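You operate a simulated robot arm through the tools that you are given. There is no shell and no other tool. Be economical: measure what you need, move in short steps, check, and stop when the job is done.

Carry out the task below with a simulated two-armed robot. There is one attempt and no reset: what you move stays moved.

JOB
Roll the trolley up and lay its tube in the vee blocks.
Fine: roll it toward the trestles, to within 3 cm of its end stop; the tube rides in the vee seat; the brake goes on before it comes off.
Where things are to end (x, y in the base frame): round tube within 30 mm of [1410, 2040].

It is judged by the outcome, as a careful person would: the job done as asked, and still so three seconds after it is handed in. It fails if anything else is knocked over, pushed out of place, dropped, spilled or broken.

ROBOT AND FRAMES
Two 7-joint arms with two-finger parallel grippers on one trunk, on a base that drives. Base frame: it is fixed to the floor where the robot stands at the start and does not move with it; the origin is under the middle of the robot, x ahead of it, y to its left, z up. Units: mm, rad, N and s.
The left shoulder is at the start at [50, 168, 1057], the right one opposite. With the tool pointing down near the work surface each hand reaches from about 200 to 660 mm from the robot's upright axis, wherever it stands, measured 20 degrees to its own side. Places, roughly: brake lever [500, 100, 700]; round tube [1750, 2000, 750]; trolley [600, 400, 500]; vee block [1500, 2250, 750]; vee blocks on the trestles [1400, 2000, 800]. Payload 1.57 kg a hand.
The TCP of each hand is the grasp point between the finger pads, 30 mm short of the fingertips. In the tool frame z runs along the fingers and y along their closing line. The gripper opens to 80 mm. The fingers are 17 mm wide and 12 mm thick; the gripper's body (40 by 82 mm) begins 80 mm behind the TCP.
Orientation is that of the tool frame in the base frame, as a unit quaternion [w, x, y, z]. With the fingers straight down and closing along the base's y, the tool's x points along the base's -x, its y along +y and its z along -z.

CONTROLS
- The arms move only by the tool step_arm. It takes "left_moves", "right_moves" or both (then of equal length, played together; a hand with none holds still); each is a list of rows, each a list of 7 numbers: the turn, a rotation vector about the tool's x, y, z in rad, then the shift along the tool's x, y, z in mm, then the gripper command, from -1 (fully open) to 1 (shut), values between in proportion. In form: [[wx, wy, wz, dx, dy, dz, gripper], ...]. A call has 1 to 20 rows; each row shifts and turns the commanded pose from where the row before left it, along the tool's axes as they then stand. Each row takes 0.2 s and may step no farther than 50 mm and 0.15 rad from the row before; otherwise, or with a gripper value out of range, the whole call is refused. A pose out of reach is approached as far as the arm can. The call stops where the force on the tool passes 40 N (or 10 N more than at its start, if that is more) or the arm is blocked; 0.2 s more then pass. Each finger travels about 45 mm/s and halts on what it meets, pressing with about 43 N; the grip force reading is that of the motor and also rises with nothing between the fingers. The clock runs only during rows and for 0.2 s after the last one: add rows that do not move to give the fingers time. It gives the time, the measured TCP pose, the force on the tool (base axes), the opening and the grip force at its end, in the units of the frame above (readings bear some noise), with the torque about the TCP (base axes, N m) and any sound that the robot's microphone picked up, and new pictures: "show" is both (left out), scene, wrist or none (wrist: the cameras of the hands that moved).
- Cameras (640 x 400 px; columns grow to the right, rows downward): "scene" is now at [131.1, 18.3, 1285.2]; the picture's right is [0.20, -0.98, 0.00], its down [-0.40, -0.08, -0.91] and it looks along [0.89, 0.18, -0.41] (base axes); focal length 226 px, centre (320, 200). "left" rides on the left gripper at [72, 7, -122] in its tool frame; the picture's right is [-0.09, 1.00, 0.00], its down [-0.84, -0.08, -0.54] and it looks along [-0.54, -0.05, 0.84] (tool axes); focal length 238 px, centre (320, 200). "right" rides on the right gripper at [72, -7, -122] in its tool frame; the picture's right is [0.09, 1.00, 0.00], its down [-0.84, 0.08, -0.54] and it looks along [-0.54, 0.05, 0.84] (tool axes); focal length 238 px, centre (320, 200). There is no depth. A picture from a camera that has moved, and an enlarged one, comes with that camera's place and axes in the base frame and with its lens.
- move_column(by): slides the trunk up (or, below 0, down) by that many mm; the arms and the scene camera ride with it, the base frame stays. It gives what a move gives, with no picture.
- base_move(legs): drives the robot by 1 to 6 legs, each [ahead, left, turn to the left] in mm, mm and rad, along the robot's own axes; the way and the turn of a leg run together, so that a leg with both is an arc; at most 1500 mm and 3.142 rad a leg. The arms and the cameras ride along, it lands a little off, and it stops where it bumps. It gives what a move gives, and a new picture of the scene camera.
- aim_head(pan, tilt): turns the head with the scene camera to pan (to the left, within 1.396 rad either way) and tilt (down, from -0.506 to 1.204), counted from straight ahead of the robot. It gives what a move gives, and a new picture of the scene camera.
- enlarge(camera, box): a new picture of the part [left, top, right, bottom] of that camera's present view, enlarged. The clock stands still meanwhile.
- hand_in(): hands the job in; it is judged then, once.

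Go step by step. Nothing tells you exact positions but the pictures and the camera data: compare them with the known pose of the tool, close in by small moves and look again before you grip or let go. The budget is 120 turns and 260 pictures, counting those below and the enlarged ones. Unless the task says otherwise, let go and move clear before handing in, and close with one line.

The tools are called as a command line: name --argument value ..., lists and objects as JSON in quotes. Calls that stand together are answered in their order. step_arm: Moves the arms, as the interface text tells. Its arguments: {"type":"object","properties":{"left_moves":{"type":"array","items":{"type":"array","items":{"type":"number"}}},"right_moves":{"type":"array","items":{"type":"array","items":{"type":"number"}}},"show":{"type":"string","enum":["both","scene","wrist","none"]}},"required":[]} The other tools are called the same way: move_column (by) slides the trunk up or down; base_move (legs) drives the base; aim_head (pan, tilt) turns the head that bears the scene camera; enlarge (camera, box) takes an enlarged picture of a part of a camera's view; hand_in () hands the job in.

At the start:

```text
t: 0.0
left_ee_pos: [441.3, 370.3, 1174.8]
left_ee_rot: [0.0, 0.0, 1.0, 0.001]
left_ft_force: [0.2, 0.2, 0.3]
left_ft_torque: [0.0, 0.01, -0.02]
left_opening: 79.9
left_grip_force: 0.1
right_ee_pos: [410.0, -19.6, 1197.5]
right_ee_rot: [0.0, 0.0, 1.0, -0.001]
right_ft_force: [0.3, -0.4, -0.7]
right_ft_torque: [0.0, 0.0, 0.02]
right_opening: 80.2
right_grip_force: 0.1
trunk travel left (down, up): [-225.0, 218.0]
robot x, y, heading: [-3.9, 0.1, 0.003]
head pan, tilt: [0.195, 0.422]
```

scene: 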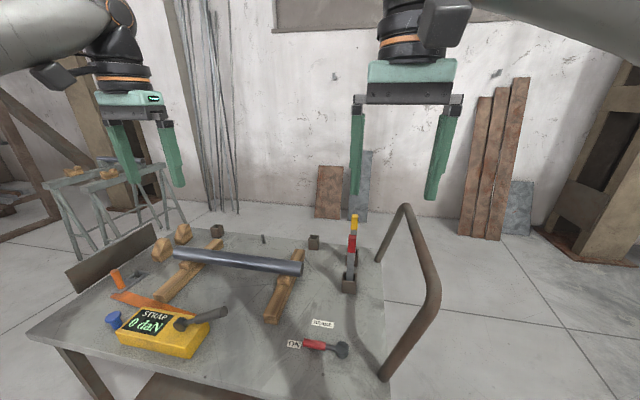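
right: 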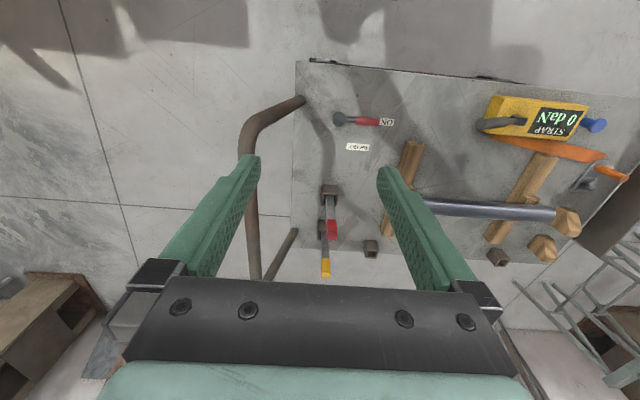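
left: 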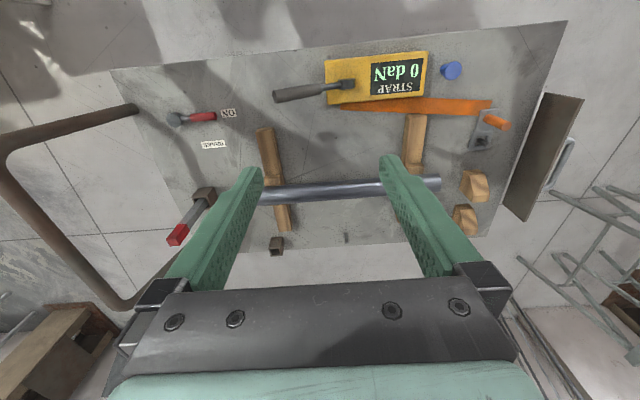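

I see a trolley top with a tube on two wooden bearers, a strap gauge, a red brake lever marked ON, wedges, a stake and a push bar; trestles stand further left. I'll look closer before moving.

enlarge --camera "scene" --box '[20, 200, 240, 370]'

enlarge --camera "scene" --box '[200, 200, 460, 390]'

enlarge --camera "left" --box '[320, 40, 600, 260]'

aim_head --pan 0.9 --tilt 0.3

```text
2.35 times, centred on (130, 285) of scene
camera zoom: at [131.1, 18.3, 1285.2], right [0.2, -0.98, 0.0], down [-0.4, -0.08, -0.91], along [0.89, 0.18, -0.41], focal length 532 px, centre (767, 0)
```

zoom: 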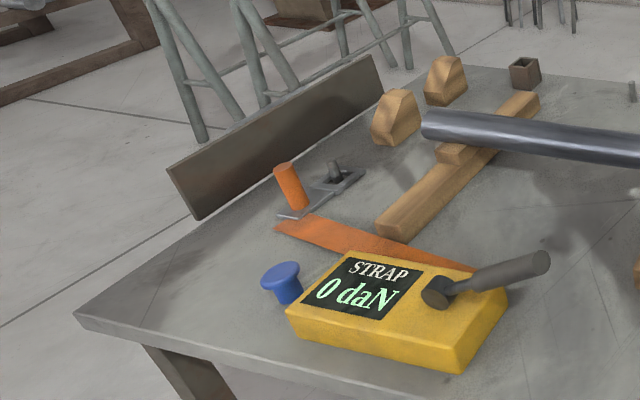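

```text
2.11 times, centred on (330, 295) of scene
camera zoom: at [131.1, 18.3, 1285.2], right [0.2, -0.98, 0.0], down [-0.4, -0.08, -0.91], along [0.89, 0.18, -0.41], focal length 476 px, centre (299, 0)
```

zoom: 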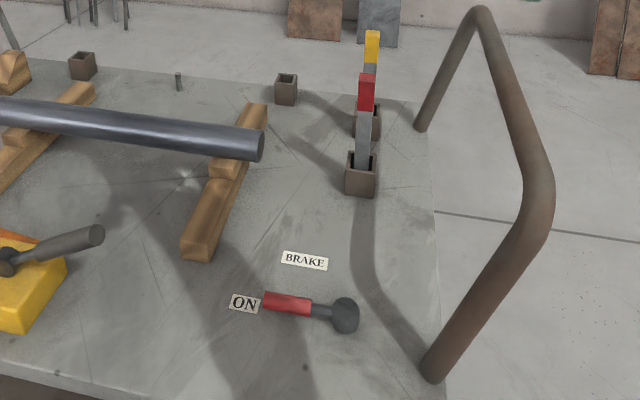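

```text
1.82 times, centred on (460, 150) of left
camera zoom: at [369.0, 377.8, 1296.4], right [0.09, 1.0, 0.0], down [0.84, -0.08, 0.54], along [0.54, -0.05, -0.84], focal length 433 px, centre (66, 291)
```

zoom: 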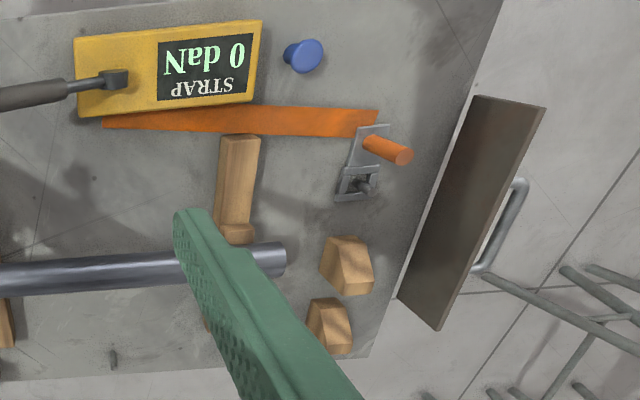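

```text
t: 1.1
left_ee_pos: [439.9, 371.1, 1175.3]
left_ee_rot: [0.0, -0.001, 1.0, -0.001]
left_ft_force: [-0.2, 0.4, -0.8]
left_ft_torque: [-0.03, 0.03, 0.0]
left_opening: 80.0
left_grip_force: 0.0
right_ee_pos: [411.3, -18.6, 1198.9]
right_ee_rot: [0.001, 0.0, 1.0, 0.0]
right_ft_force: [-0.1, -0.1, 0.1]
right_ft_torque: [-0.01, -0.01, 0.0]
right_opening: 80.0
right_grip_force: 0.0
trunk travel left (down, up): [-225.0, 218.0]
robot x, y, heading: [3.1, -2.5, 0.0]
head pan, tilt: [0.901, 0.3]
camera scene: at [98.5, 73.4, 1296.6], right [0.78, -0.62, 0.0], down [-0.18, -0.23, -0.96], along [0.59, 0.75, -0.3], focal length 226 px, centre (320, 200)
```

scene: 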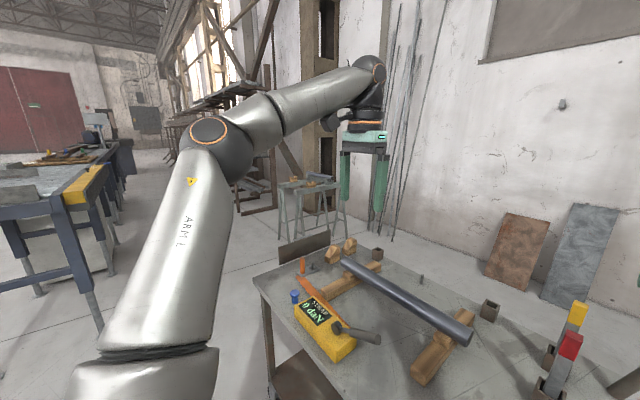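

The trolley's tube lies along y near [666, 415]; the trestles are near [1450, 2000]. I'll zoom in on the trestles and look over the floor between for the end stop.

enlarge --camera "scene" --box '[250, 150, 360, 260]'

aim_head --pan 0.9 --tilt 0.8

aim_head --pan 0.2 --tilt 0.9

```text
3.64 times, centred on (305, 205) of scene
camera zoom: at [98.5, 73.4, 1296.6], right [0.78, -0.62, 0.0], down [-0.18, -0.23, -0.96], along [0.59, 0.75, -0.3], focal length 822 px, centre (374, 182)
```

zoom: 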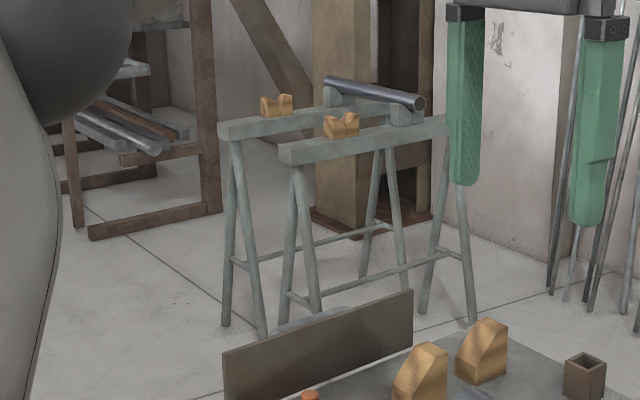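

```text
t: 2.0
left_ee_pos: [442.6, 372.5, 1175.8]
left_ee_rot: [0.0, 0.0, 1.0, 0.0]
left_ft_force: [-0.5, 0.6, 0.0]
left_ft_torque: [-0.01, -0.02, 0.0]
left_opening: 80.1
left_grip_force: 0.1
right_ee_pos: [410.1, -19.2, 1198.6]
right_ee_rot: [0.0, 0.0, 1.0, 0.0]
right_ft_force: [1.1, -0.2, 0.5]
right_ft_torque: [0.01, 0.01, 0.0]
right_opening: 80.1
right_grip_force: 0.0
trunk travel left (down, up): [-225.0, 218.0]
robot x, y, heading: [3.3, 2.4, -0.003]
head pan, tilt: [0.901, 0.799]
camera scene: at [90.6, 63.5, 1252.3], right [0.78, -0.62, 0.0], down [-0.45, -0.56, -0.7], along [0.43, 0.55, -0.72], focal length 226 px, centre (320, 200)
```

scene: 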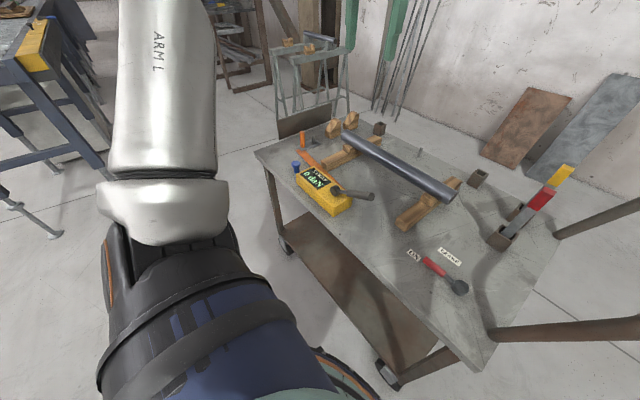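

```text
t: 3.1
left_ee_pos: [441.0, 370.3, 1176.0]
left_ee_rot: [0.0, 0.0, 1.0, 0.0]
left_ft_force: [0.2, -0.2, 0.7]
left_ft_torque: [0.04, 0.01, 0.0]
left_opening: 80.3
left_grip_force: 0.1
right_ee_pos: [410.5, -19.3, 1197.9]
right_ee_rot: [0.0, 0.0, 1.0, 0.0]
right_ft_force: [-0.2, 0.6, 0.2]
right_ft_torque: [0.02, 0.02, -0.01]
right_opening: 80.2
right_grip_force: 0.1
trunk travel left (down, up): [-225.0, 218.0]
robot x, y, heading: [1.7, 0.6, -0.001]
head pan, tilt: [0.201, 0.901]
camera scene: at [114.5, 15.4, 1244.3], right [0.2, -0.98, 0.0], down [-0.77, -0.16, -0.62], along [0.61, 0.12, -0.78], focal length 226 px, centre (320, 200)
```

scene: 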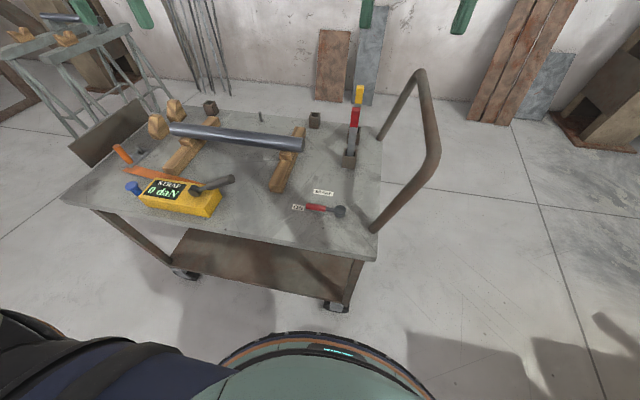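

There's another tube already lying in metal blocks on the trestles; the empty wooden vee blocks in front are the target. I'll zoom on the trolley's left end and floor for the stop, and on the lever.

enlarge --camera "scene" --box '[0, 20, 240, 200]'

enlarge --camera "scene" --box '[120, 100, 460, 320]'

enlarge --camera "left" --box '[440, 0, 640, 280]'

```text
2.22 times, centred on (120, 110) of scene
camera zoom: at [114.5, 15.4, 1244.3], right [0.2, -0.98, 0.0], down [-0.77, -0.16, -0.62], along [0.61, 0.12, -0.78], focal length 502 px, centre (764, 400)
```

zoom: 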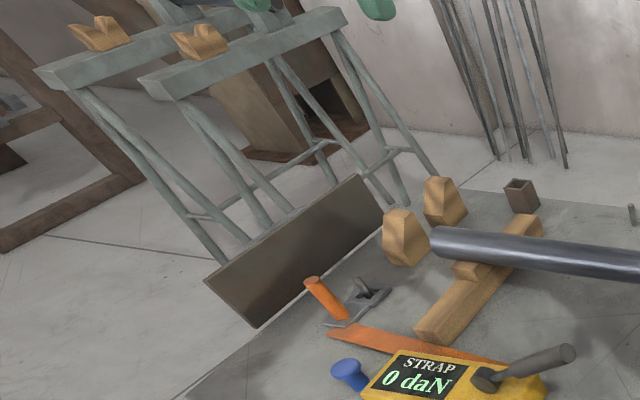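

```text
1.82 times, centred on (290, 210) of scene
camera zoom: at [114.5, 15.4, 1244.3], right [0.2, -0.98, 0.0], down [-0.77, -0.16, -0.62], along [0.61, 0.12, -0.78], focal length 411 px, centre (374, 182)
```

zoom: 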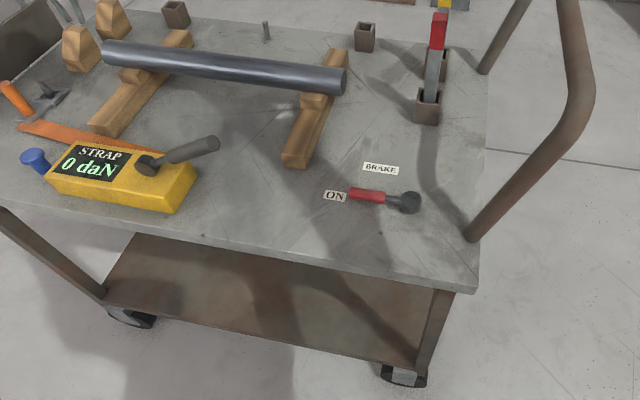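

```text
1.43 times, centred on (540, 140) of left
camera zoom: at [369.0, 377.8, 1296.4], right [0.09, 1.0, 0.0], down [0.84, -0.08, 0.54], along [0.54, -0.05, -0.84], focal length 340 px, centre (6, 286)
```

zoom: 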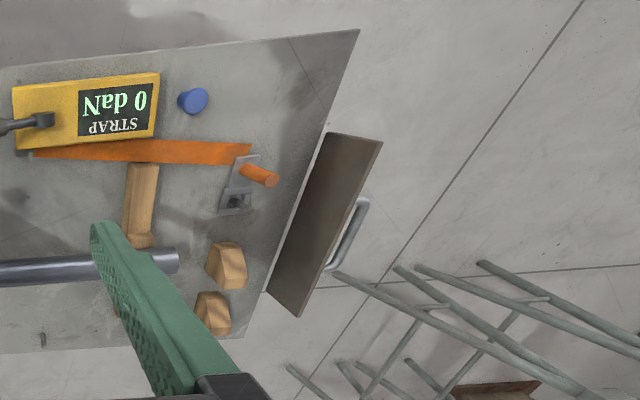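

I need to know whether the tube really sits in the vee seats, so I'll zoom on each bearer.

enlarge --camera "scene" --box '[155, 110, 235, 175]'

enlarge --camera "scene" --box '[260, 115, 330, 195]'

enlarge --camera "right" --box '[310, 90, 600, 280]'

enlarge --camera "left" --box '[130, 90, 330, 260]'

```text
6.15 times, centred on (195, 142) of scene
camera zoom: at [114.5, 15.4, 1244.3], right [0.2, -0.98, 0.0], down [-0.77, -0.16, -0.62], along [0.61, 0.12, -0.78], focal length 1391 px, centre (1089, 554)
```

zoom: 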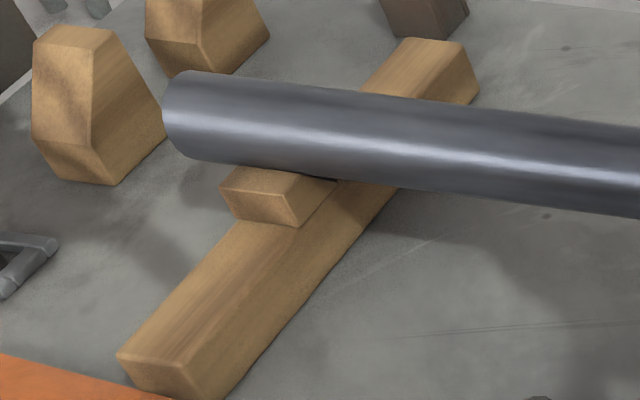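

```text
5.00 times, centred on (295, 155) of scene
camera zoom: at [114.5, 15.4, 1244.3], right [0.2, -0.98, 0.0], down [-0.77, -0.16, -0.62], along [0.61, 0.12, -0.78], focal length 1130 px, centre (445, 425)
```

zoom: 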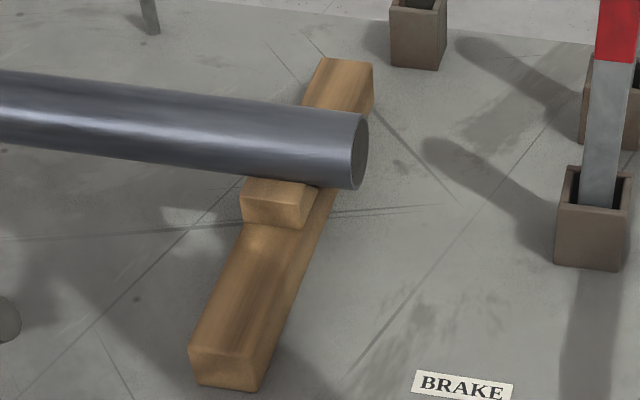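

```text
2.11 times, centred on (455, 185) of right
camera zoom: at [339.1, -24.8, 1320.9], right [-0.09, 1.0, 0.0], down [0.84, 0.08, 0.54], along [0.54, 0.05, -0.84], focal length 502 px, centre (36, 232)
```

zoom: 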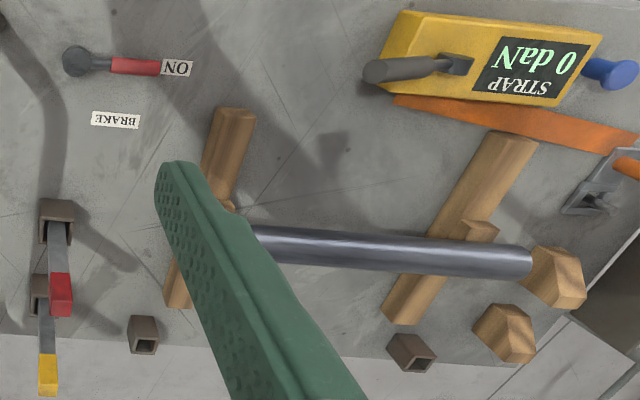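

```text
2.35 times, centred on (230, 175) of left
camera zoom: at [369.0, 377.8, 1296.4], right [0.09, 1.0, 0.0], down [0.84, -0.08, 0.54], along [0.54, -0.05, -0.84], focal length 561 px, centre (532, 259)
```

zoom: 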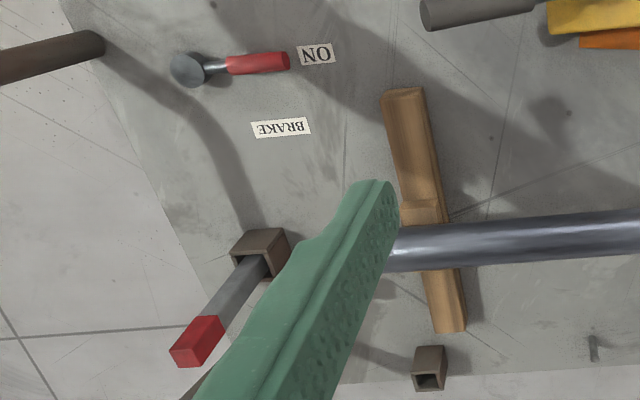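

The lump beside the tube on each bearer may be one half of a vee, or a loose chock; the far side is hidden. I'll bring the left hand forward to see from above.

step_arm --left_moves '[[0, 0, 0, -50, 0, 0, -1], [0, 0, 0, -50, 0, 0, -1], [0, 0, 0, -50, 0, 0, -1], [0, 0, 0, -50, 0, 0, -1], [0, 0, 0, -20, 0, 0, -1], [0, 0, 0, 0, 0, 0, -1]]' --show "wrist"

```text
t: 4.5
left_ee_pos: [535.9, 373.6, 1091.2]
left_ee_rot: [0.003, -0.001, 1.0, 0.0]
left_ft_force: [-0.3, -0.5, 0.5]
left_ft_torque: [0.0, 0.02, -0.02]
left_opening: 79.9
left_grip_force: 0.0
left hand out of reach, approached as far as the arm can: row 1, 2, 3, 4, 5
right_ee_pos: [410.2, -18.3, 1199.1]
right_ee_rot: [-0.001, 0.0, 1.0, 0.0]
right_ft_force: [-0.6, 0.3, 0.0]
right_ft_torque: [-0.02, 0.01, 0.0]
right_opening: 79.8
right_grip_force: 0.1
trunk travel left (down, up): [-225.0, 218.0]
robot x, y, heading: [-1.6, -0.3, -0.0]
head pan, tilt: [0.201, 0.901]
camera left: at [462.7, 381.2, 1212.0], right [0.09, 1.0, 0.0], down [0.84, -0.08, 0.54], along [0.54, -0.05, -0.84], focal length 238 px, centre (320, 200)
```

left: 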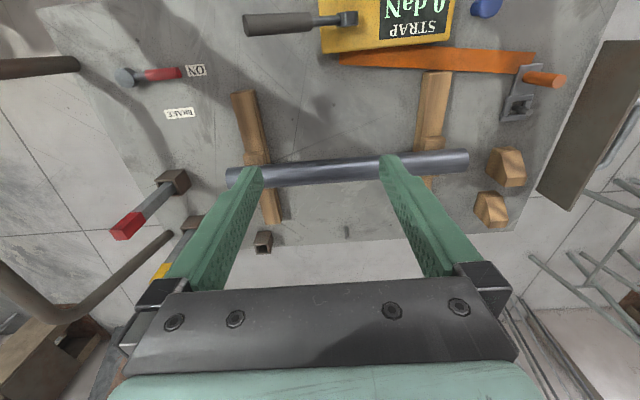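

enlarge --camera "left" --box '[220, 60, 300, 230]'

enlarge --camera "left" --box '[400, 60, 540, 240]'

```text
2.35 times, centred on (260, 145) of left
camera zoom: at [462.7, 381.2, 1212.0], right [0.09, 1.0, 0.0], down [0.84, -0.08, 0.54], along [0.54, -0.05, -0.84], focal length 561 px, centre (461, 329)
```

zoom: 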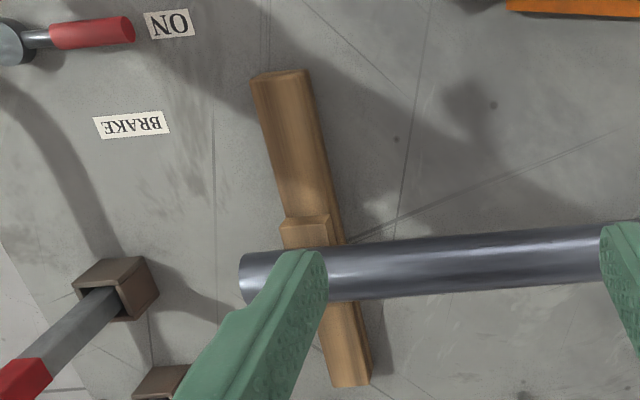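

```text
2.22 times, centred on (470, 150) of left
camera zoom: at [462.7, 381.2, 1212.0], right [0.09, 1.0, 0.0], down [0.84, -0.08, 0.54], along [0.54, -0.05, -0.84], focal length 530 px, centre (-13, 311)
```

zoom: 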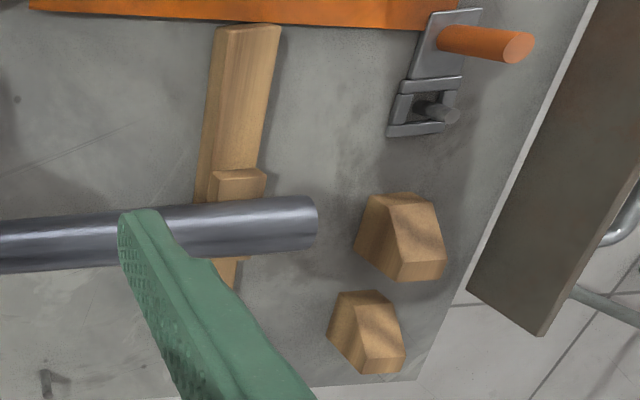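

The far lumps show under the left end too, so the tube sits between lumps on both bearers. The brake lever (pivot ≈[466, 37], grip ≈[464, 105]) points to ON; next I bring the right hand above it for a close look.

step_arm --right_moves '[[0, 0, 0, -10, 25, 43, -1], [0, 0, 0, -10, 25, 43, -1], [0, 0, 0, -10, 25, 43, -1], [0, 0, 0, -10, 25, 43, -1], [0, 0, 0, -10, 24, 40, -1], [0, 0, 0, 0, 0, 35, -1], [0, 0, 0, 0, 0, 0, -1]]' --show "both"

enlarge --camera "right" --box '[200, 0, 460, 170]'

enlarge --camera "scene" --box '[270, 170, 390, 240]'

```text
refused: row 1 steps farther than a row can; nothing moved
```

```text
2.35 times, centred on (330, 85) of right
camera zoom: at [339.1, -24.8, 1321.0], right [-0.09, 1.0, 0.0], down [0.84, 0.08, 0.54], along [0.54, 0.05, -0.84], focal length 561 px, centre (296, 471)
```

zoom: 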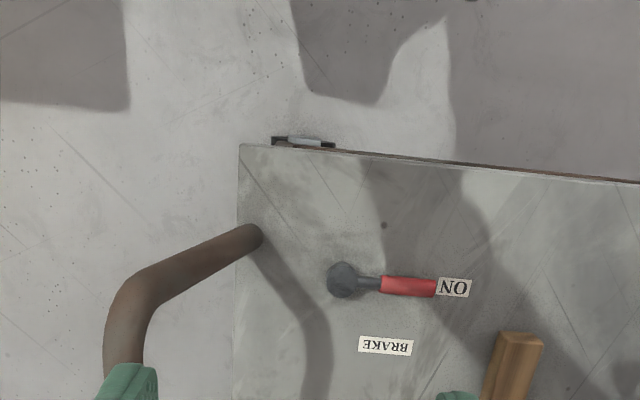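

```text
5.33 times, centred on (330, 205) of scene
camera zoom: at [114.5, 15.3, 1244.3], right [0.2, -0.98, 0.0], down [-0.77, -0.16, -0.62], along [0.61, 0.12, -0.78], focal length 1205 px, centre (267, 173)
```

zoom: 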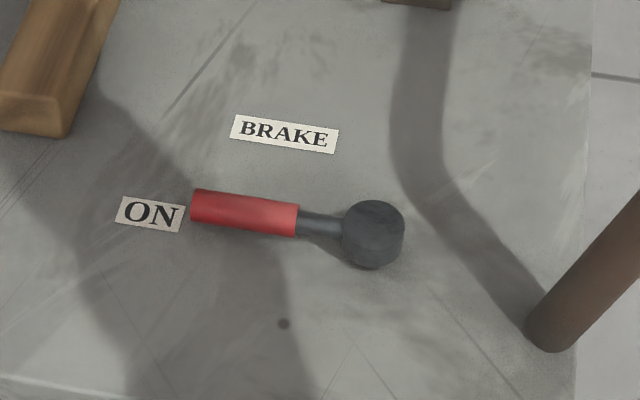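

The lever is a horizontal arm turning on a vertical puck at about [464, 31], its grip end at [460, 121], z≈760. I'll bring the right hand over the grip with fingers closing along x.

step_arm --right_moves '[[0, 0, 0, -6.6, 14.1, 37.4, -1], [0, 0, 0, -6.6, 14.1, 37.4, -1], [0, 0, 0, -6.6, 14.1, 37.4, -1], [0, 0, 0, -6.6, 14.1, 37.4, -1], [0, 0, 0, -6.6, 14.1, 37.4, -1], [0, 0, 0, -6.6, 14.1, 37.4, -1], [0, 0, 0, -6.6, 14.1, 37.4, -1], [0, 0, 0, -6.6, 14.1, 37.4, -1], [0, 0, -0.1428, 0, 0, 0, -0.5], [0, 0, -0.1428, 0, 0, 0, -0.5], [0, 0, -0.1428, 0, 0, 0, -0.5], [0, 0, -0.1428, 0, 0, 0, -0.5], [0, 0, -0.1428, 0, 0, 0, -0.5], [0, 0, -0.1428, 0, 0, 0, -0.5], [0, 0, -0.1428, 0, 0, 0, -0.5], [0, 0, -0.1428, 0, 0, 0, -0.5], [0, 0, -0.1428, 0, 0, 0, -0.5], [0, 0, -0.1428, 0, 0, 0, -0.5], [0, 0, -0.1428, 0, 0, 0, -0.5]]' --show "both"

```text
t: 8.5
left_ee_pos: [533.8, 374.7, 1090.8]
left_ee_rot: [0.001, -0.001, 1.0, -0.001]
left_ft_force: [0.8, -0.5, -0.5]
left_ft_torque: [-0.01, 0.01, -0.01]
left_opening: 80.2
left_grip_force: 0.1
right_ee_pos: [462.0, 93.2, 899.4]
right_ee_rot: [0.001, -0.499, 0.866, 0.0]
right_ft_force: [0.8, 0.3, -0.6]
right_ft_torque: [0.01, 0.01, -0.03]
right_opening: 60.0
right_grip_force: 0.0
right hand out of reach, approached as far as the arm can: row 16, 17, 18, 19
trunk travel left (down, up): [-225.0, 218.0]
robot x, y, heading: [2.1, 2.8, 0.001]
head pan, tilt: [0.201, 0.901]
camera scene: at [114.5, 15.4, 1244.3], right [0.2, -0.98, 0.0], down [-0.77, -0.16, -0.62], along [0.61, 0.12, -0.78], focal length 226 px, centre (320, 200)
camera right: at [433.1, 29.1, 1021.6], right [-0.91, 0.42, 0.0], down [0.35, 0.76, 0.54], along [0.23, 0.49, -0.84], focal length 238 px, centre (320, 200)
```

scene: 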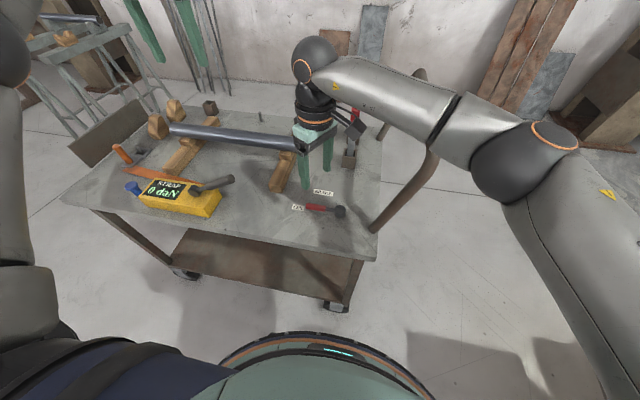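
right: 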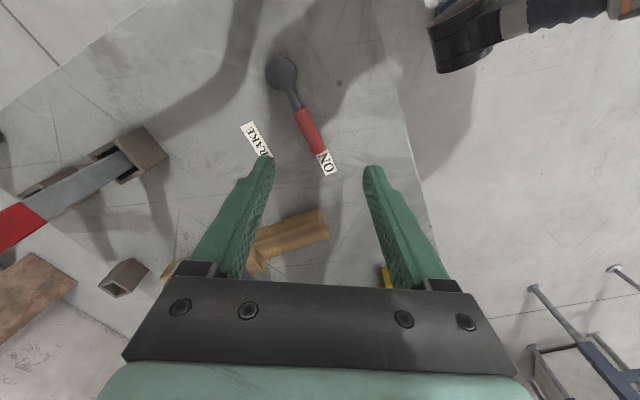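

The wrist limit stops at −60°, so I'll turn the other way to +90°, where there's turning room both ways.

step_arm --right_moves '[[0, 0, 0.1454, 0, 0, 0, -0.5], [0, 0, 0.1454, 0, 0, 0, -0.5], [0, 0, 0.1454, 0, 0, 0, -0.5], [0, 0, 0.1454, 0, 0, 0, -0.5], [0, 0, 0.1454, 0, 0, 0, -0.5], [0, 0, 0.1454, 0, 0, 0, -0.5], [0, 0, 0.1454, 0, 0, 0, -0.5], [0, 0, 0.1454, 0, 0, 0, -0.5], [0, 0, 0.1454, 0, 0, 0, -0.5], [0, 0, 0.1454, 0, 0, 0, -0.5], [0, 0, 0.1454, 0, 0, 0, -0.5], [0, 0, 0.1454, 0, 0, 0, -0.5], [0, 0, 0.1454, 0, 0, 0, -0.5], [0, 0, 0.1454, 0, 0, 0, -0.5], [0, 0, 0.1454, 0, 0, 0, -0.5], [0, 0, 0.1454, 0, 0, 0, -0.5], [0, 0, 0.1454, 0, 0, 0, -0.5], [0, 0, 0.1454, 0, 0, 0, -0.5]]' --show "wrist"

```text
t: 12.3
left_ee_pos: [534.1, 374.8, 1090.4]
left_ee_rot: [0.002, 0.0, 1.0, 0.001]
left_ft_force: [0.0, 0.0, 0.2]
left_ft_torque: [0.02, 0.01, 0.01]
left_opening: 80.0
left_grip_force: 0.0
right_ee_pos: [463.3, 94.4, 900.2]
right_ee_rot: [0.001, 0.709, 0.706, 0.001]
right_ft_force: [0.5, -0.3, 0.3]
right_ft_torque: [-0.04, -0.01, -0.02]
right_opening: 60.1
right_grip_force: 0.1
trunk travel left (down, up): [-225.0, 218.0]
robot x, y, heading: [0.5, 1.4, -0.001]
head pan, tilt: [0.201, 0.901]
camera right: at [457.4, 166.3, 1021.3], right [1.0, 0.09, 0.0], down [0.07, -0.84, 0.54], along [0.05, -0.54, -0.84], focal length 238 px, centre (320, 200)
```

right: 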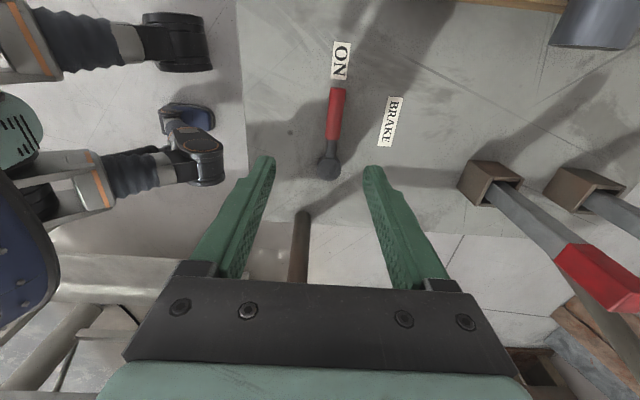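

Triangulating with both cameras puts the deck at z≈720, the pivot at about [483, 35] and the grip around [481, 108, 742]. I'll go down straddling it.

step_arm --right_moves '[[0, 0, 0, 7, 9, 30, -0.5], [0, 0, 0, 7, 9, 30, -0.5], [0, 0, 0, 0, 0, 35, -0.5], [0, 0, 0, 0, 0, 25, -0.5], [0, 0, 0, 0, 0, 10, -0.5], [0, 0, 0, 0, 0, 0, -0.5]]' --show "both"

enlarge --camera "scene" --box '[260, 130, 400, 240]'

```text
t: 13.7
left_ee_pos: [536.1, 374.3, 1091.7]
left_ee_rot: [0.0, 0.0, 1.0, 0.0]
left_ft_force: [0.6, -0.1, 0.2]
left_ft_torque: [0.01, -0.03, 0.01]
left_opening: 79.8
left_grip_force: 0.1
right_ee_pos: [482.5, 107.5, 768.4]
right_ee_rot: [0.001, 0.707, 0.707, 0.001]
right_ft_force: [-0.2, 0.4, -0.6]
right_ft_torque: [-0.01, -0.03, 0.01]
right_opening: 59.8
right_grip_force: 0.1
trunk travel left (down, up): [-225.0, 218.0]
robot x, y, heading: [-3.1, -1.4, -0.003]
head pan, tilt: [0.201, 0.901]
camera scene: at [114.5, 15.3, 1244.3], right [0.2, -0.98, 0.0], down [-0.77, -0.16, -0.62], along [0.61, 0.12, -0.78], focal length 226 px, centre (320, 200)
camera right: at [475.5, 179.8, 891.0], right [1.0, 0.09, 0.0], down [0.08, -0.84, 0.54], along [0.05, -0.54, -0.84], focal length 238 px, centre (320, 200)
```

scene: 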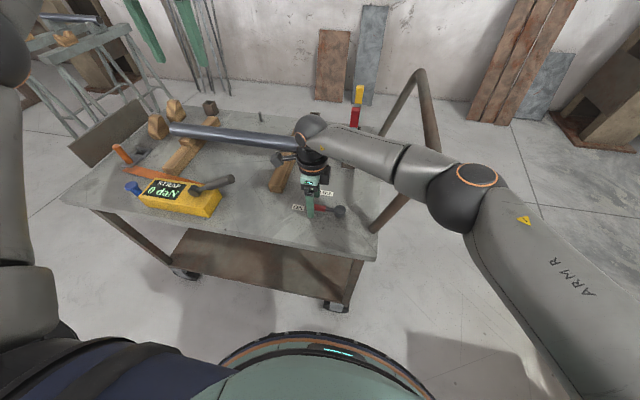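
right: 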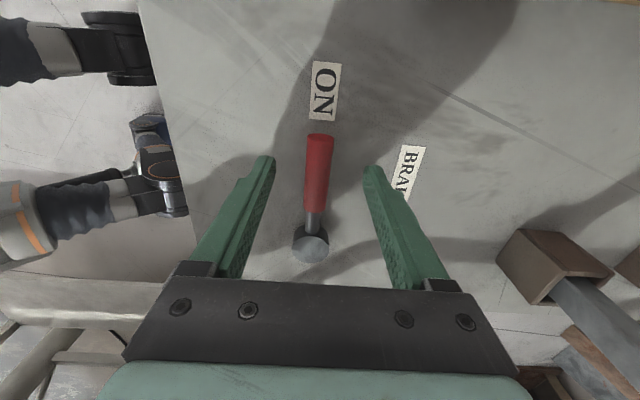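

```text
3.64 times, centred on (330, 185) of scene
camera zoom: at [114.5, 15.3, 1244.3], right [0.2, -0.98, 0.0], down [-0.77, -0.16, -0.62], along [0.61, 0.12, -0.78], focal length 822 px, centre (284, 254)
```

zoom: 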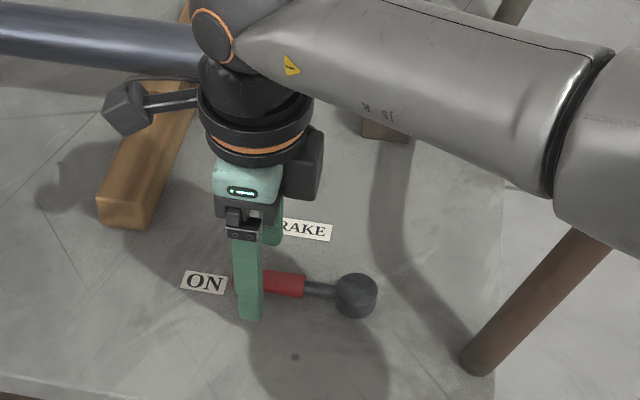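

The lever is squarely between the fingers. I'll lower 9 mm more and close on it.

step_arm --right_moves '[[0, 0, 0, -2, -1, 9, -0.5], [0, 0, 0, 0, 0, 0, 0.5], [0, 0, 0, 0, 0, 0, 1], [0, 0, 0, 0, 0, 0, 1], [0, 0, 0, 0, 0, 0, 1]]' --show "wrist"

```text
t: 14.9
left_ee_pos: [534.9, 374.4, 1090.4]
left_ee_rot: [0.001, 0.0, 1.0, -0.001]
left_ft_force: [0.1, 0.9, 0.2]
left_ft_torque: [0.03, -0.02, 0.02]
left_opening: 79.9
left_grip_force: 0.0
right_ee_pos: [480.6, 104.7, 759.6]
right_ee_rot: [0.0, 0.707, 0.707, 0.0]
right_ft_force: [0.2, 0.3, 0.1]
right_ft_torque: [0.03, -0.02, 0.02]
right_opening: 17.8
right_grip_force: 25.8
trunk travel left (down, up): [-225.0, 218.0]
robot x, y, heading: [0.6, -1.0, 0.003]
head pan, tilt: [0.201, 0.901]
camera right: at [474.3, 178.0, 882.2], right [1.0, 0.09, 0.0], down [0.08, -0.84, 0.54], along [0.05, -0.54, -0.84], focal length 238 px, centre (320, 200)
```

right: 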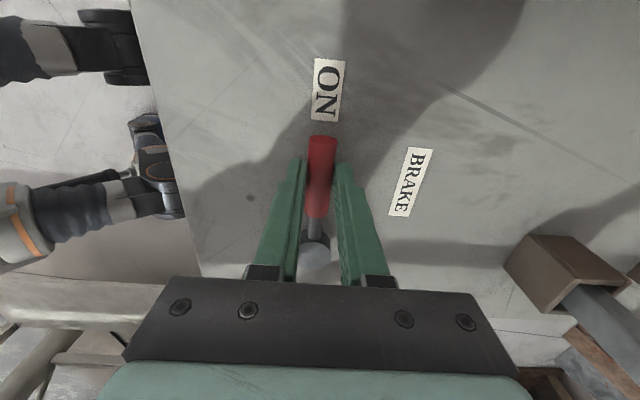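

Gripped, 67 mm from the pivot. I'll try a small turn toward the robot (−x) and read the force.

step_arm --right_moves '[[0, 0, -0.14, -0.65, -9.35, 0, 1], [0, 0, -0.14, -0.65, -9.35, 0, 1], [0, 0, 0, 0, 0, 0, 1]]' --show "wrist"

```text
t: 15.7
left_ee_pos: [534.4, 375.0, 1091.9]
left_ee_rot: [0.002, 0.0, 1.0, 0.0]
left_ft_force: [0.7, 0.2, 0.3]
left_ft_torque: [0.04, 0.01, -0.03]
left_opening: 80.1
left_grip_force: 0.1
right_ee_pos: [462.8, 102.8, 759.9]
right_ee_rot: [-0.001, 0.602, 0.799, -0.001]
right_ft_force: [-7.5, -2.5, -1.2]
right_ft_torque: [-0.19, 0.22, -0.52]
right_opening: 17.5
right_grip_force: 32.4
trunk travel left (down, up): [-225.0, 218.0]
robot x, y, heading: [3.0, -0.0, -0.001]
head pan, tilt: [0.201, 0.901]
camera right: at [435.7, 170.9, 882.2], right [0.93, 0.37, 0.0], down [0.31, -0.78, 0.54], along [0.2, -0.5, -0.84], focal length 238 px, centre (320, 200)
```

right: 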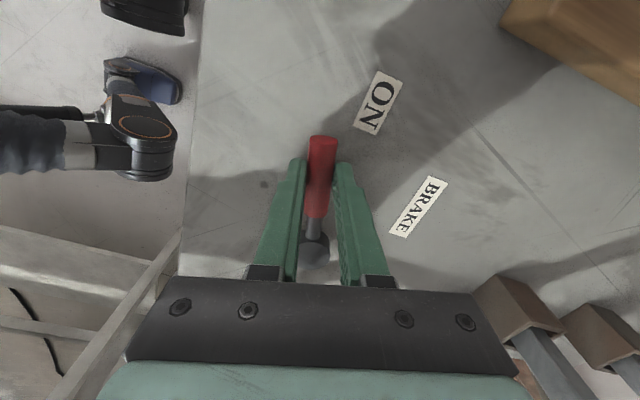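

The lever turns freely toward the robot. I'll carry on along the arc toward 90°, listening for a stop.

step_arm --right_moves '[[0, 0, -0.14, -0.65, -9.35, 0, 1], [0, 0, -0.14, -0.65, -9.35, 0, 1], [0, 0, -0.14, -0.65, -9.35, 0, 1], [0, 0, -0.14, -0.65, -9.35, 0, 1], [0, 0, -0.14, -0.65, -9.35, 0, 1], [0, 0, 0, 0, 0, 0, 1]]' --show "wrist"

```text
t: 17.1
left_ee_pos: [534.6, 375.1, 1091.5]
left_ee_rot: [0.001, 0.0, 1.0, 0.0]
left_ft_force: [0.1, -0.1, -0.5]
left_ft_torque: [-0.01, -0.01, 0.03]
left_opening: 79.9
left_grip_force: 0.1
right_ee_pos: [422.9, 77.5, 760.7]
right_ee_rot: [-0.002, 0.29, 0.957, 0.0]
right_ft_force: [-17.4, 2.1, -15.3]
right_ft_torque: [-0.22, 0.03, -0.62]
right_opening: 18.0
right_grip_force: 32.8
trunk travel left (down, up): [-225.0, 218.0]
robot x, y, heading: [-0.5, -0.4, 0.0]
head pan, tilt: [0.201, 0.901]
camera right: at [360.8, 112.1, 882.4], right [0.48, 0.88, 0.0], down [0.74, -0.4, 0.54], along [0.47, -0.26, -0.84], focal length 238 px, centre (320, 200)
```

right: 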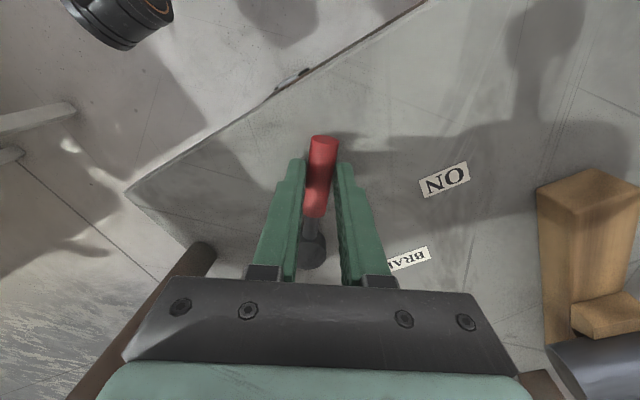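

step_arm --right_moves '[[0, 0, -0.14, -0.65, -9.35, -1, 1], [0, 0, -0.14, -0.65, -9.35, 0, 1], [0, 0, -0.14, -0.65, -9.35, 0, 1], [0, 0, -0.14, -0.65, -9.35, 0, 1], [0, 0, 0, 0, 0, 0, 1]]' --show "both"

```text
t: 18.3
left_ee_pos: [534.4, 374.0, 1090.3]
left_ee_rot: [0.001, 0.0, 1.0, 0.0]
left_ft_force: [-0.2, -0.7, 0.1]
left_ft_torque: [0.01, 0.02, -0.01]
left_opening: 79.7
left_grip_force: 0.0
right_ee_pos: [411.0, 40.8, 761.4]
right_ee_rot: [-0.005, 0.017, 1.0, 0.0]
right_ft_force: [-25.5, -6.7, -11.1]
right_ft_torque: [-0.15, 0.78, -0.6]
right_opening: 18.0
right_grip_force: 32.7
trunk travel left (down, up): [-225.0, 218.0]
robot x, y, heading: [-0.4, 2.3, -0.002]
head pan, tilt: [0.201, 0.901]
camera scene: at [113.3, 14.9, 1244.5], right [0.2, -0.98, 0.0], down [-0.77, -0.16, -0.62], along [0.61, 0.12, -0.78], focal length 226 px, centre (320, 200)
camera right: at [340.8, 36.7, 884.1], right [-0.06, 1.0, 0.0], down [0.84, 0.05, 0.53], along [0.53, 0.03, -0.85], focal length 238 px, centre (320, 200)
```

scene: 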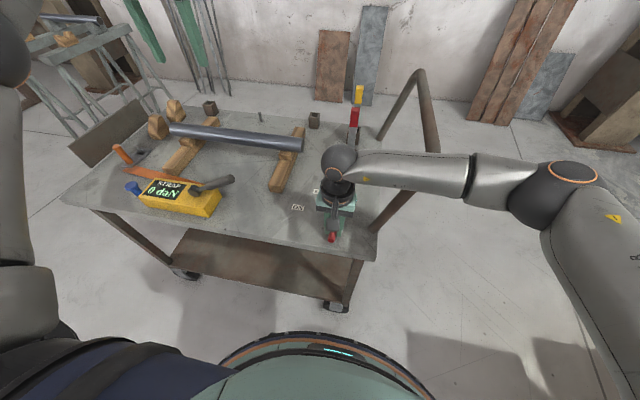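
right: 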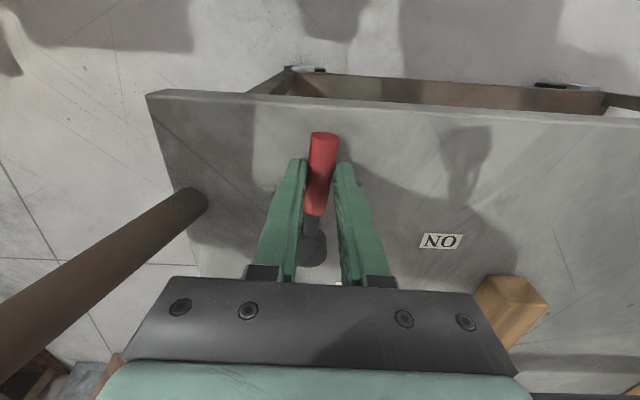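

The lever has turned about 90°. I'll ease the radial pull and try a bit more to find its stop.

step_arm --right_moves '[[0, 0, 0, -3, 0, 0, 1], [0, 0, -0.14, -0.65, -9.35, 0, 1], [0, 0, -0.14, -0.65, -9.35, 0, 1], [0, 0, 0, 0, 0, 0, 1]]' --show "wrist"

```text
t: 19.2
left_ee_pos: [534.7, 376.4, 1090.9]
left_ee_rot: [0.001, -0.001, 1.0, 0.001]
left_ft_force: [-1.1, -0.1, 0.8]
left_ft_torque: [0.0, 0.0, 0.02]
left_opening: 80.1
left_grip_force: 0.0
right_ee_pos: [415.3, 32.4, 763.1]
right_ee_rot: [0.0, -0.125, 0.992, 0.014]
right_ft_force: [1.5, 8.1, -6.4]
right_ft_torque: [0.37, -0.34, -0.82]
right_opening: 22.0
right_grip_force: 34.8
trunk travel left (down, up): [-225.0, 218.0]
robot x, y, heading: [-1.7, 1.6, -0.0]
head pan, tilt: [0.201, 0.901]
stopped in row 4 (right hand): the force on the tool passed its limit (the readings are from after the stop); the commanded pose is now the measured one
camera right: at [349.1, 5.9, 884.2], right [-0.34, 0.94, 0.03], down [0.79, 0.27, 0.55], along [0.51, 0.21, -0.84], focal length 238 px, centre (320, 200)
```

right: 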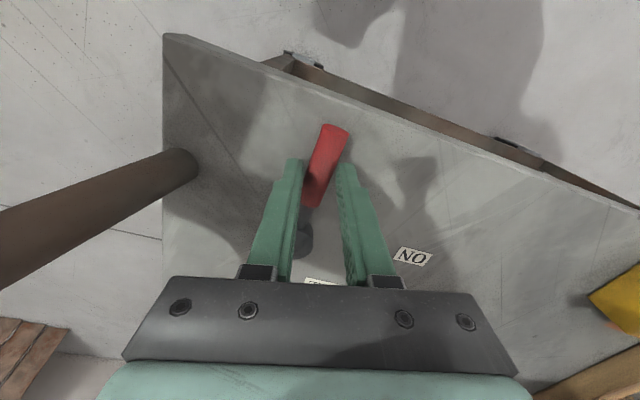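

The lever hit its far stop at about 90°: brake off. I'll open, lift clear and look at the push bar.

step_arm --right_moves '[[0, 0, 0, 0, 0, 0, -0.6], [0, 0, 0, 0, 0, 0, -0.6], [0, 0, 0, 0, 0, -30, -0.8], [0, 0, 0, 0, 0, -45, -1], [0, 0, 0, 0, 0, -45, -1], [0, 0, 0, 0, 0, -45, -1], [0, 0, 0, 0, 0, -45, -1], [0, 0, 0.13, 0, 0, -45, -1], [0, 0, 0.13, 0, 0, -30, -1], [0, 0, 0, 0, 0, 0, -1]]' --show "both"

aim_head --pan -0.2 --tilt 0.7

```text
t: 21.4
left_ee_pos: [534.0, 375.7, 1090.6]
left_ee_rot: [0.002, -0.001, 1.0, 0.0]
left_ft_force: [0.1, 0.1, -0.1]
left_ft_torque: [-0.02, 0.0, -0.01]
left_opening: 80.1
left_grip_force: 0.0
right_ee_pos: [416.4, 23.8, 1048.8]
right_ee_rot: [-0.003, 0.004, 1.0, 0.011]
right_ft_force: [-0.5, 0.0, -0.4]
right_ft_torque: [0.0, 0.0, -0.02]
right_opening: 80.0
right_grip_force: 0.1
trunk travel left (down, up): [-225.0, 218.0]
robot x, y, heading: [1.0, 2.0, 0.001]
head pan, tilt: [0.201, 0.901]
camera scene: at [114.6, 16.2, 1244.3], right [0.2, -0.98, 0.0], down [-0.77, -0.16, -0.62], along [0.61, 0.12, -0.78], focal length 226 px, centre (320, 200)
camera right: at [345.9, 16.0, 1171.2], right [-0.08, 1.0, 0.02], down [0.84, 0.06, 0.54], along [0.54, 0.06, -0.84], focal length 238 px, centre (320, 200)
```

scene: 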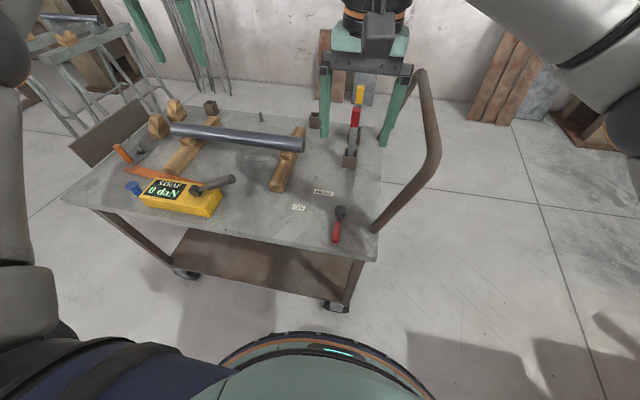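
right: 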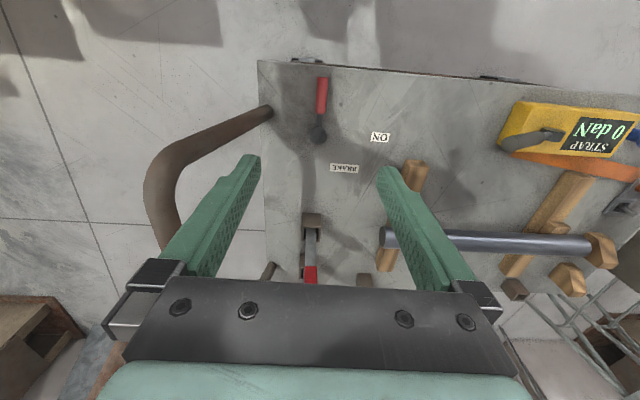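

```text
t: 22.2
left_ee_pos: [534.0, 375.2, 1091.0]
left_ee_rot: [0.002, 0.0, 1.0, 0.0]
left_ft_force: [-0.7, -0.2, -0.9]
left_ft_torque: [-0.03, -0.03, 0.02]
left_opening: 79.8
left_grip_force: 0.1
right_ee_pos: [415.8, 24.6, 1047.5]
right_ee_rot: [-0.003, 0.005, 1.0, 0.011]
right_ft_force: [-0.8, 0.4, -0.7]
right_ft_torque: [0.01, 0.0, 0.01]
right_opening: 80.0
right_grip_force: 0.1
trunk travel left (down, up): [-225.0, 218.0]
robot x, y, heading: [-0.4, 4.5, 0.006]
head pan, tilt: [-0.201, 0.7]
camera scene: at [123.9, -15.7, 1260.4], right [-0.2, -0.98, 0.0], down [-0.63, 0.13, -0.76], along [0.75, -0.15, -0.64], focal length 226 px, centre (320, 200)
```

scene: 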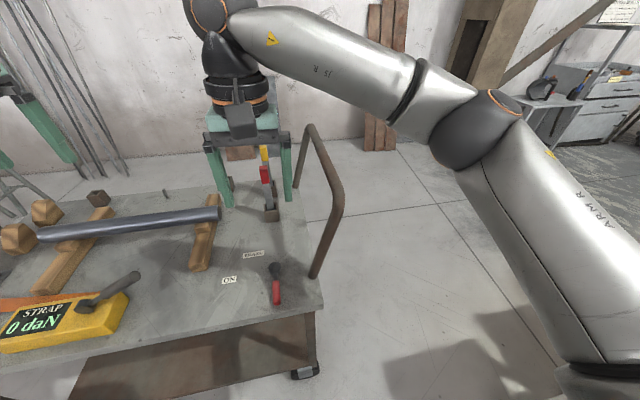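

The bar's long top run lies along x at about y −137, z 940, from x≈490 to 870. I'll move the right hand above it at x≈525.

step_arm --right_moves '[[0, 0, 0, -22, -32, -4, -1], [0, 0, 0, -22, -32, -4, -1], [0, 0, 0, -22, -32, -4, -1], [0, 0, 0, -22, -32, 0, -1], [0, 0, 0, -22, -32, 0, -1], [0, 0, 0, 0, 0, 0, -1]]' --show "both"

```text
t: 23.6
left_ee_pos: [535.5, 375.7, 1091.2]
left_ee_rot: [0.002, -0.001, 1.0, 0.0]
left_ft_force: [-0.1, -0.6, -0.4]
left_ft_torque: [0.0, 0.04, 0.03]
left_opening: 79.7
left_grip_force: 0.1
right_ee_pos: [524.9, -136.1, 1053.9]
right_ee_rot: [-0.003, 0.004, 1.0, 0.011]
right_ft_force: [0.5, 0.6, 0.2]
right_ft_torque: [-0.02, 0.01, 0.03]
right_opening: 79.8
right_grip_force: 0.2
trunk travel left (down, up): [-225.0, 218.0]
robot x, y, heading: [3.1, 3.6, -0.002]
head pan, tilt: [-0.201, 0.7]
camera scene: at [123.9, -15.7, 1260.5], right [-0.2, -0.98, 0.0], down [-0.63, 0.13, -0.76], along [0.75, -0.15, -0.64], focal length 226 px, centre (320, 200)
camera right: at [454.4, -144.0, 1177.1], right [-0.08, 1.0, 0.02], down [0.84, 0.06, 0.54], along [0.54, 0.07, -0.84], focal length 238 px, centre (320, 200)
```

scene: 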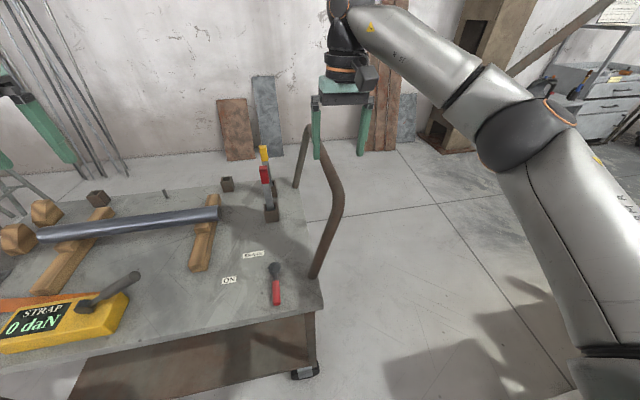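
right: 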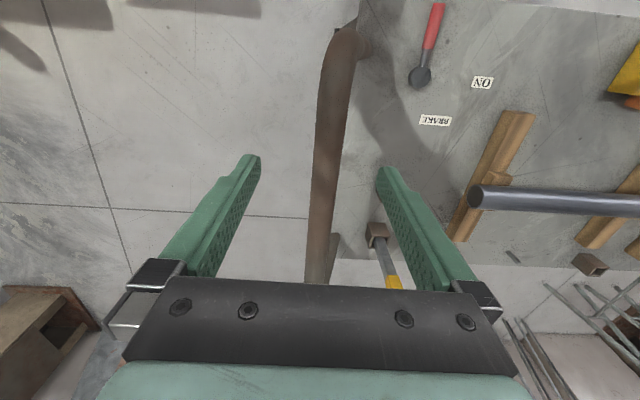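

The bar is between the fingers at y≈−125. I'll shift 8 mm and descend around it.

step_arm --right_moves '[[0, 0, 0, 0, 8, 40, -1], [0, 0, 0, 0, 0, 40, -1], [0, 0, 0, 0, 0, 20, -1], [0, 0, 0, 0, 0, 0, -1]]' --show "both"

```text
t: 24.6
left_ee_pos: [533.0, 376.1, 1090.8]
left_ee_rot: [0.001, -0.001, 1.0, 0.001]
left_ft_force: [-0.4, 0.0, -0.1]
left_ft_torque: [0.0, -0.02, -0.01]
left_opening: 80.0
left_grip_force: 0.1
right_ee_pos: [525.6, -124.2, 956.5]
right_ee_rot: [-0.002, 0.004, 1.0, 0.012]
right_ft_force: [0.3, -0.4, -0.2]
right_ft_torque: [0.02, -0.02, -0.03]
right_opening: 80.2
right_grip_force: 0.1
trunk travel left (down, up): [-225.0, 218.0]
robot x, y, heading: [0.1, 1.8, 0.003]
head pan, tilt: [-0.201, 0.7]
camera scene: at [123.9, -15.8, 1260.5], right [-0.2, -0.98, 0.0], down [-0.63, 0.13, -0.76], along [0.75, -0.15, -0.64], focal length 226 px, centre (320, 200)
camera right: at [455.0, -132.7, 1078.8], right [-0.08, 1.0, 0.02], down [0.84, 0.06, 0.54], along [0.54, 0.07, -0.84], focal length 238 px, centre (320, 200)
```

scene: 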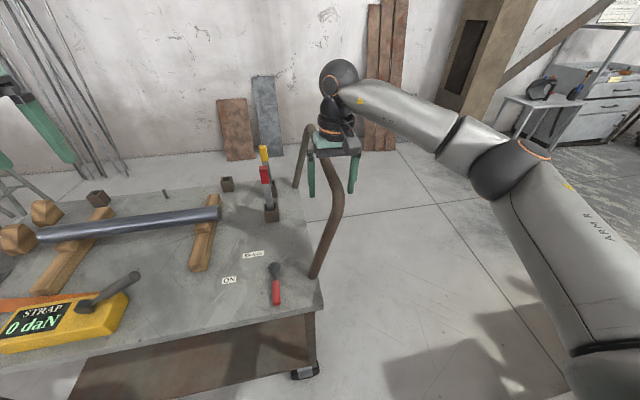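
right: 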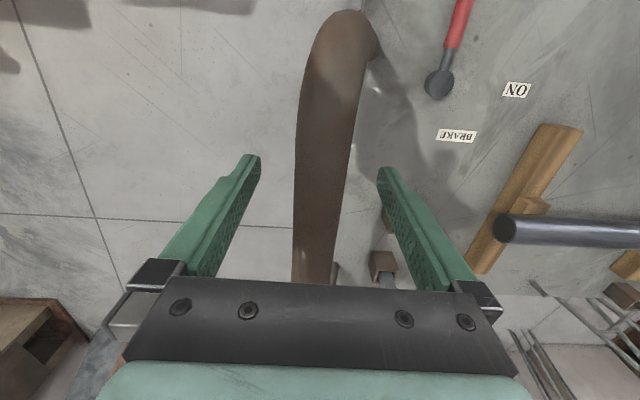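

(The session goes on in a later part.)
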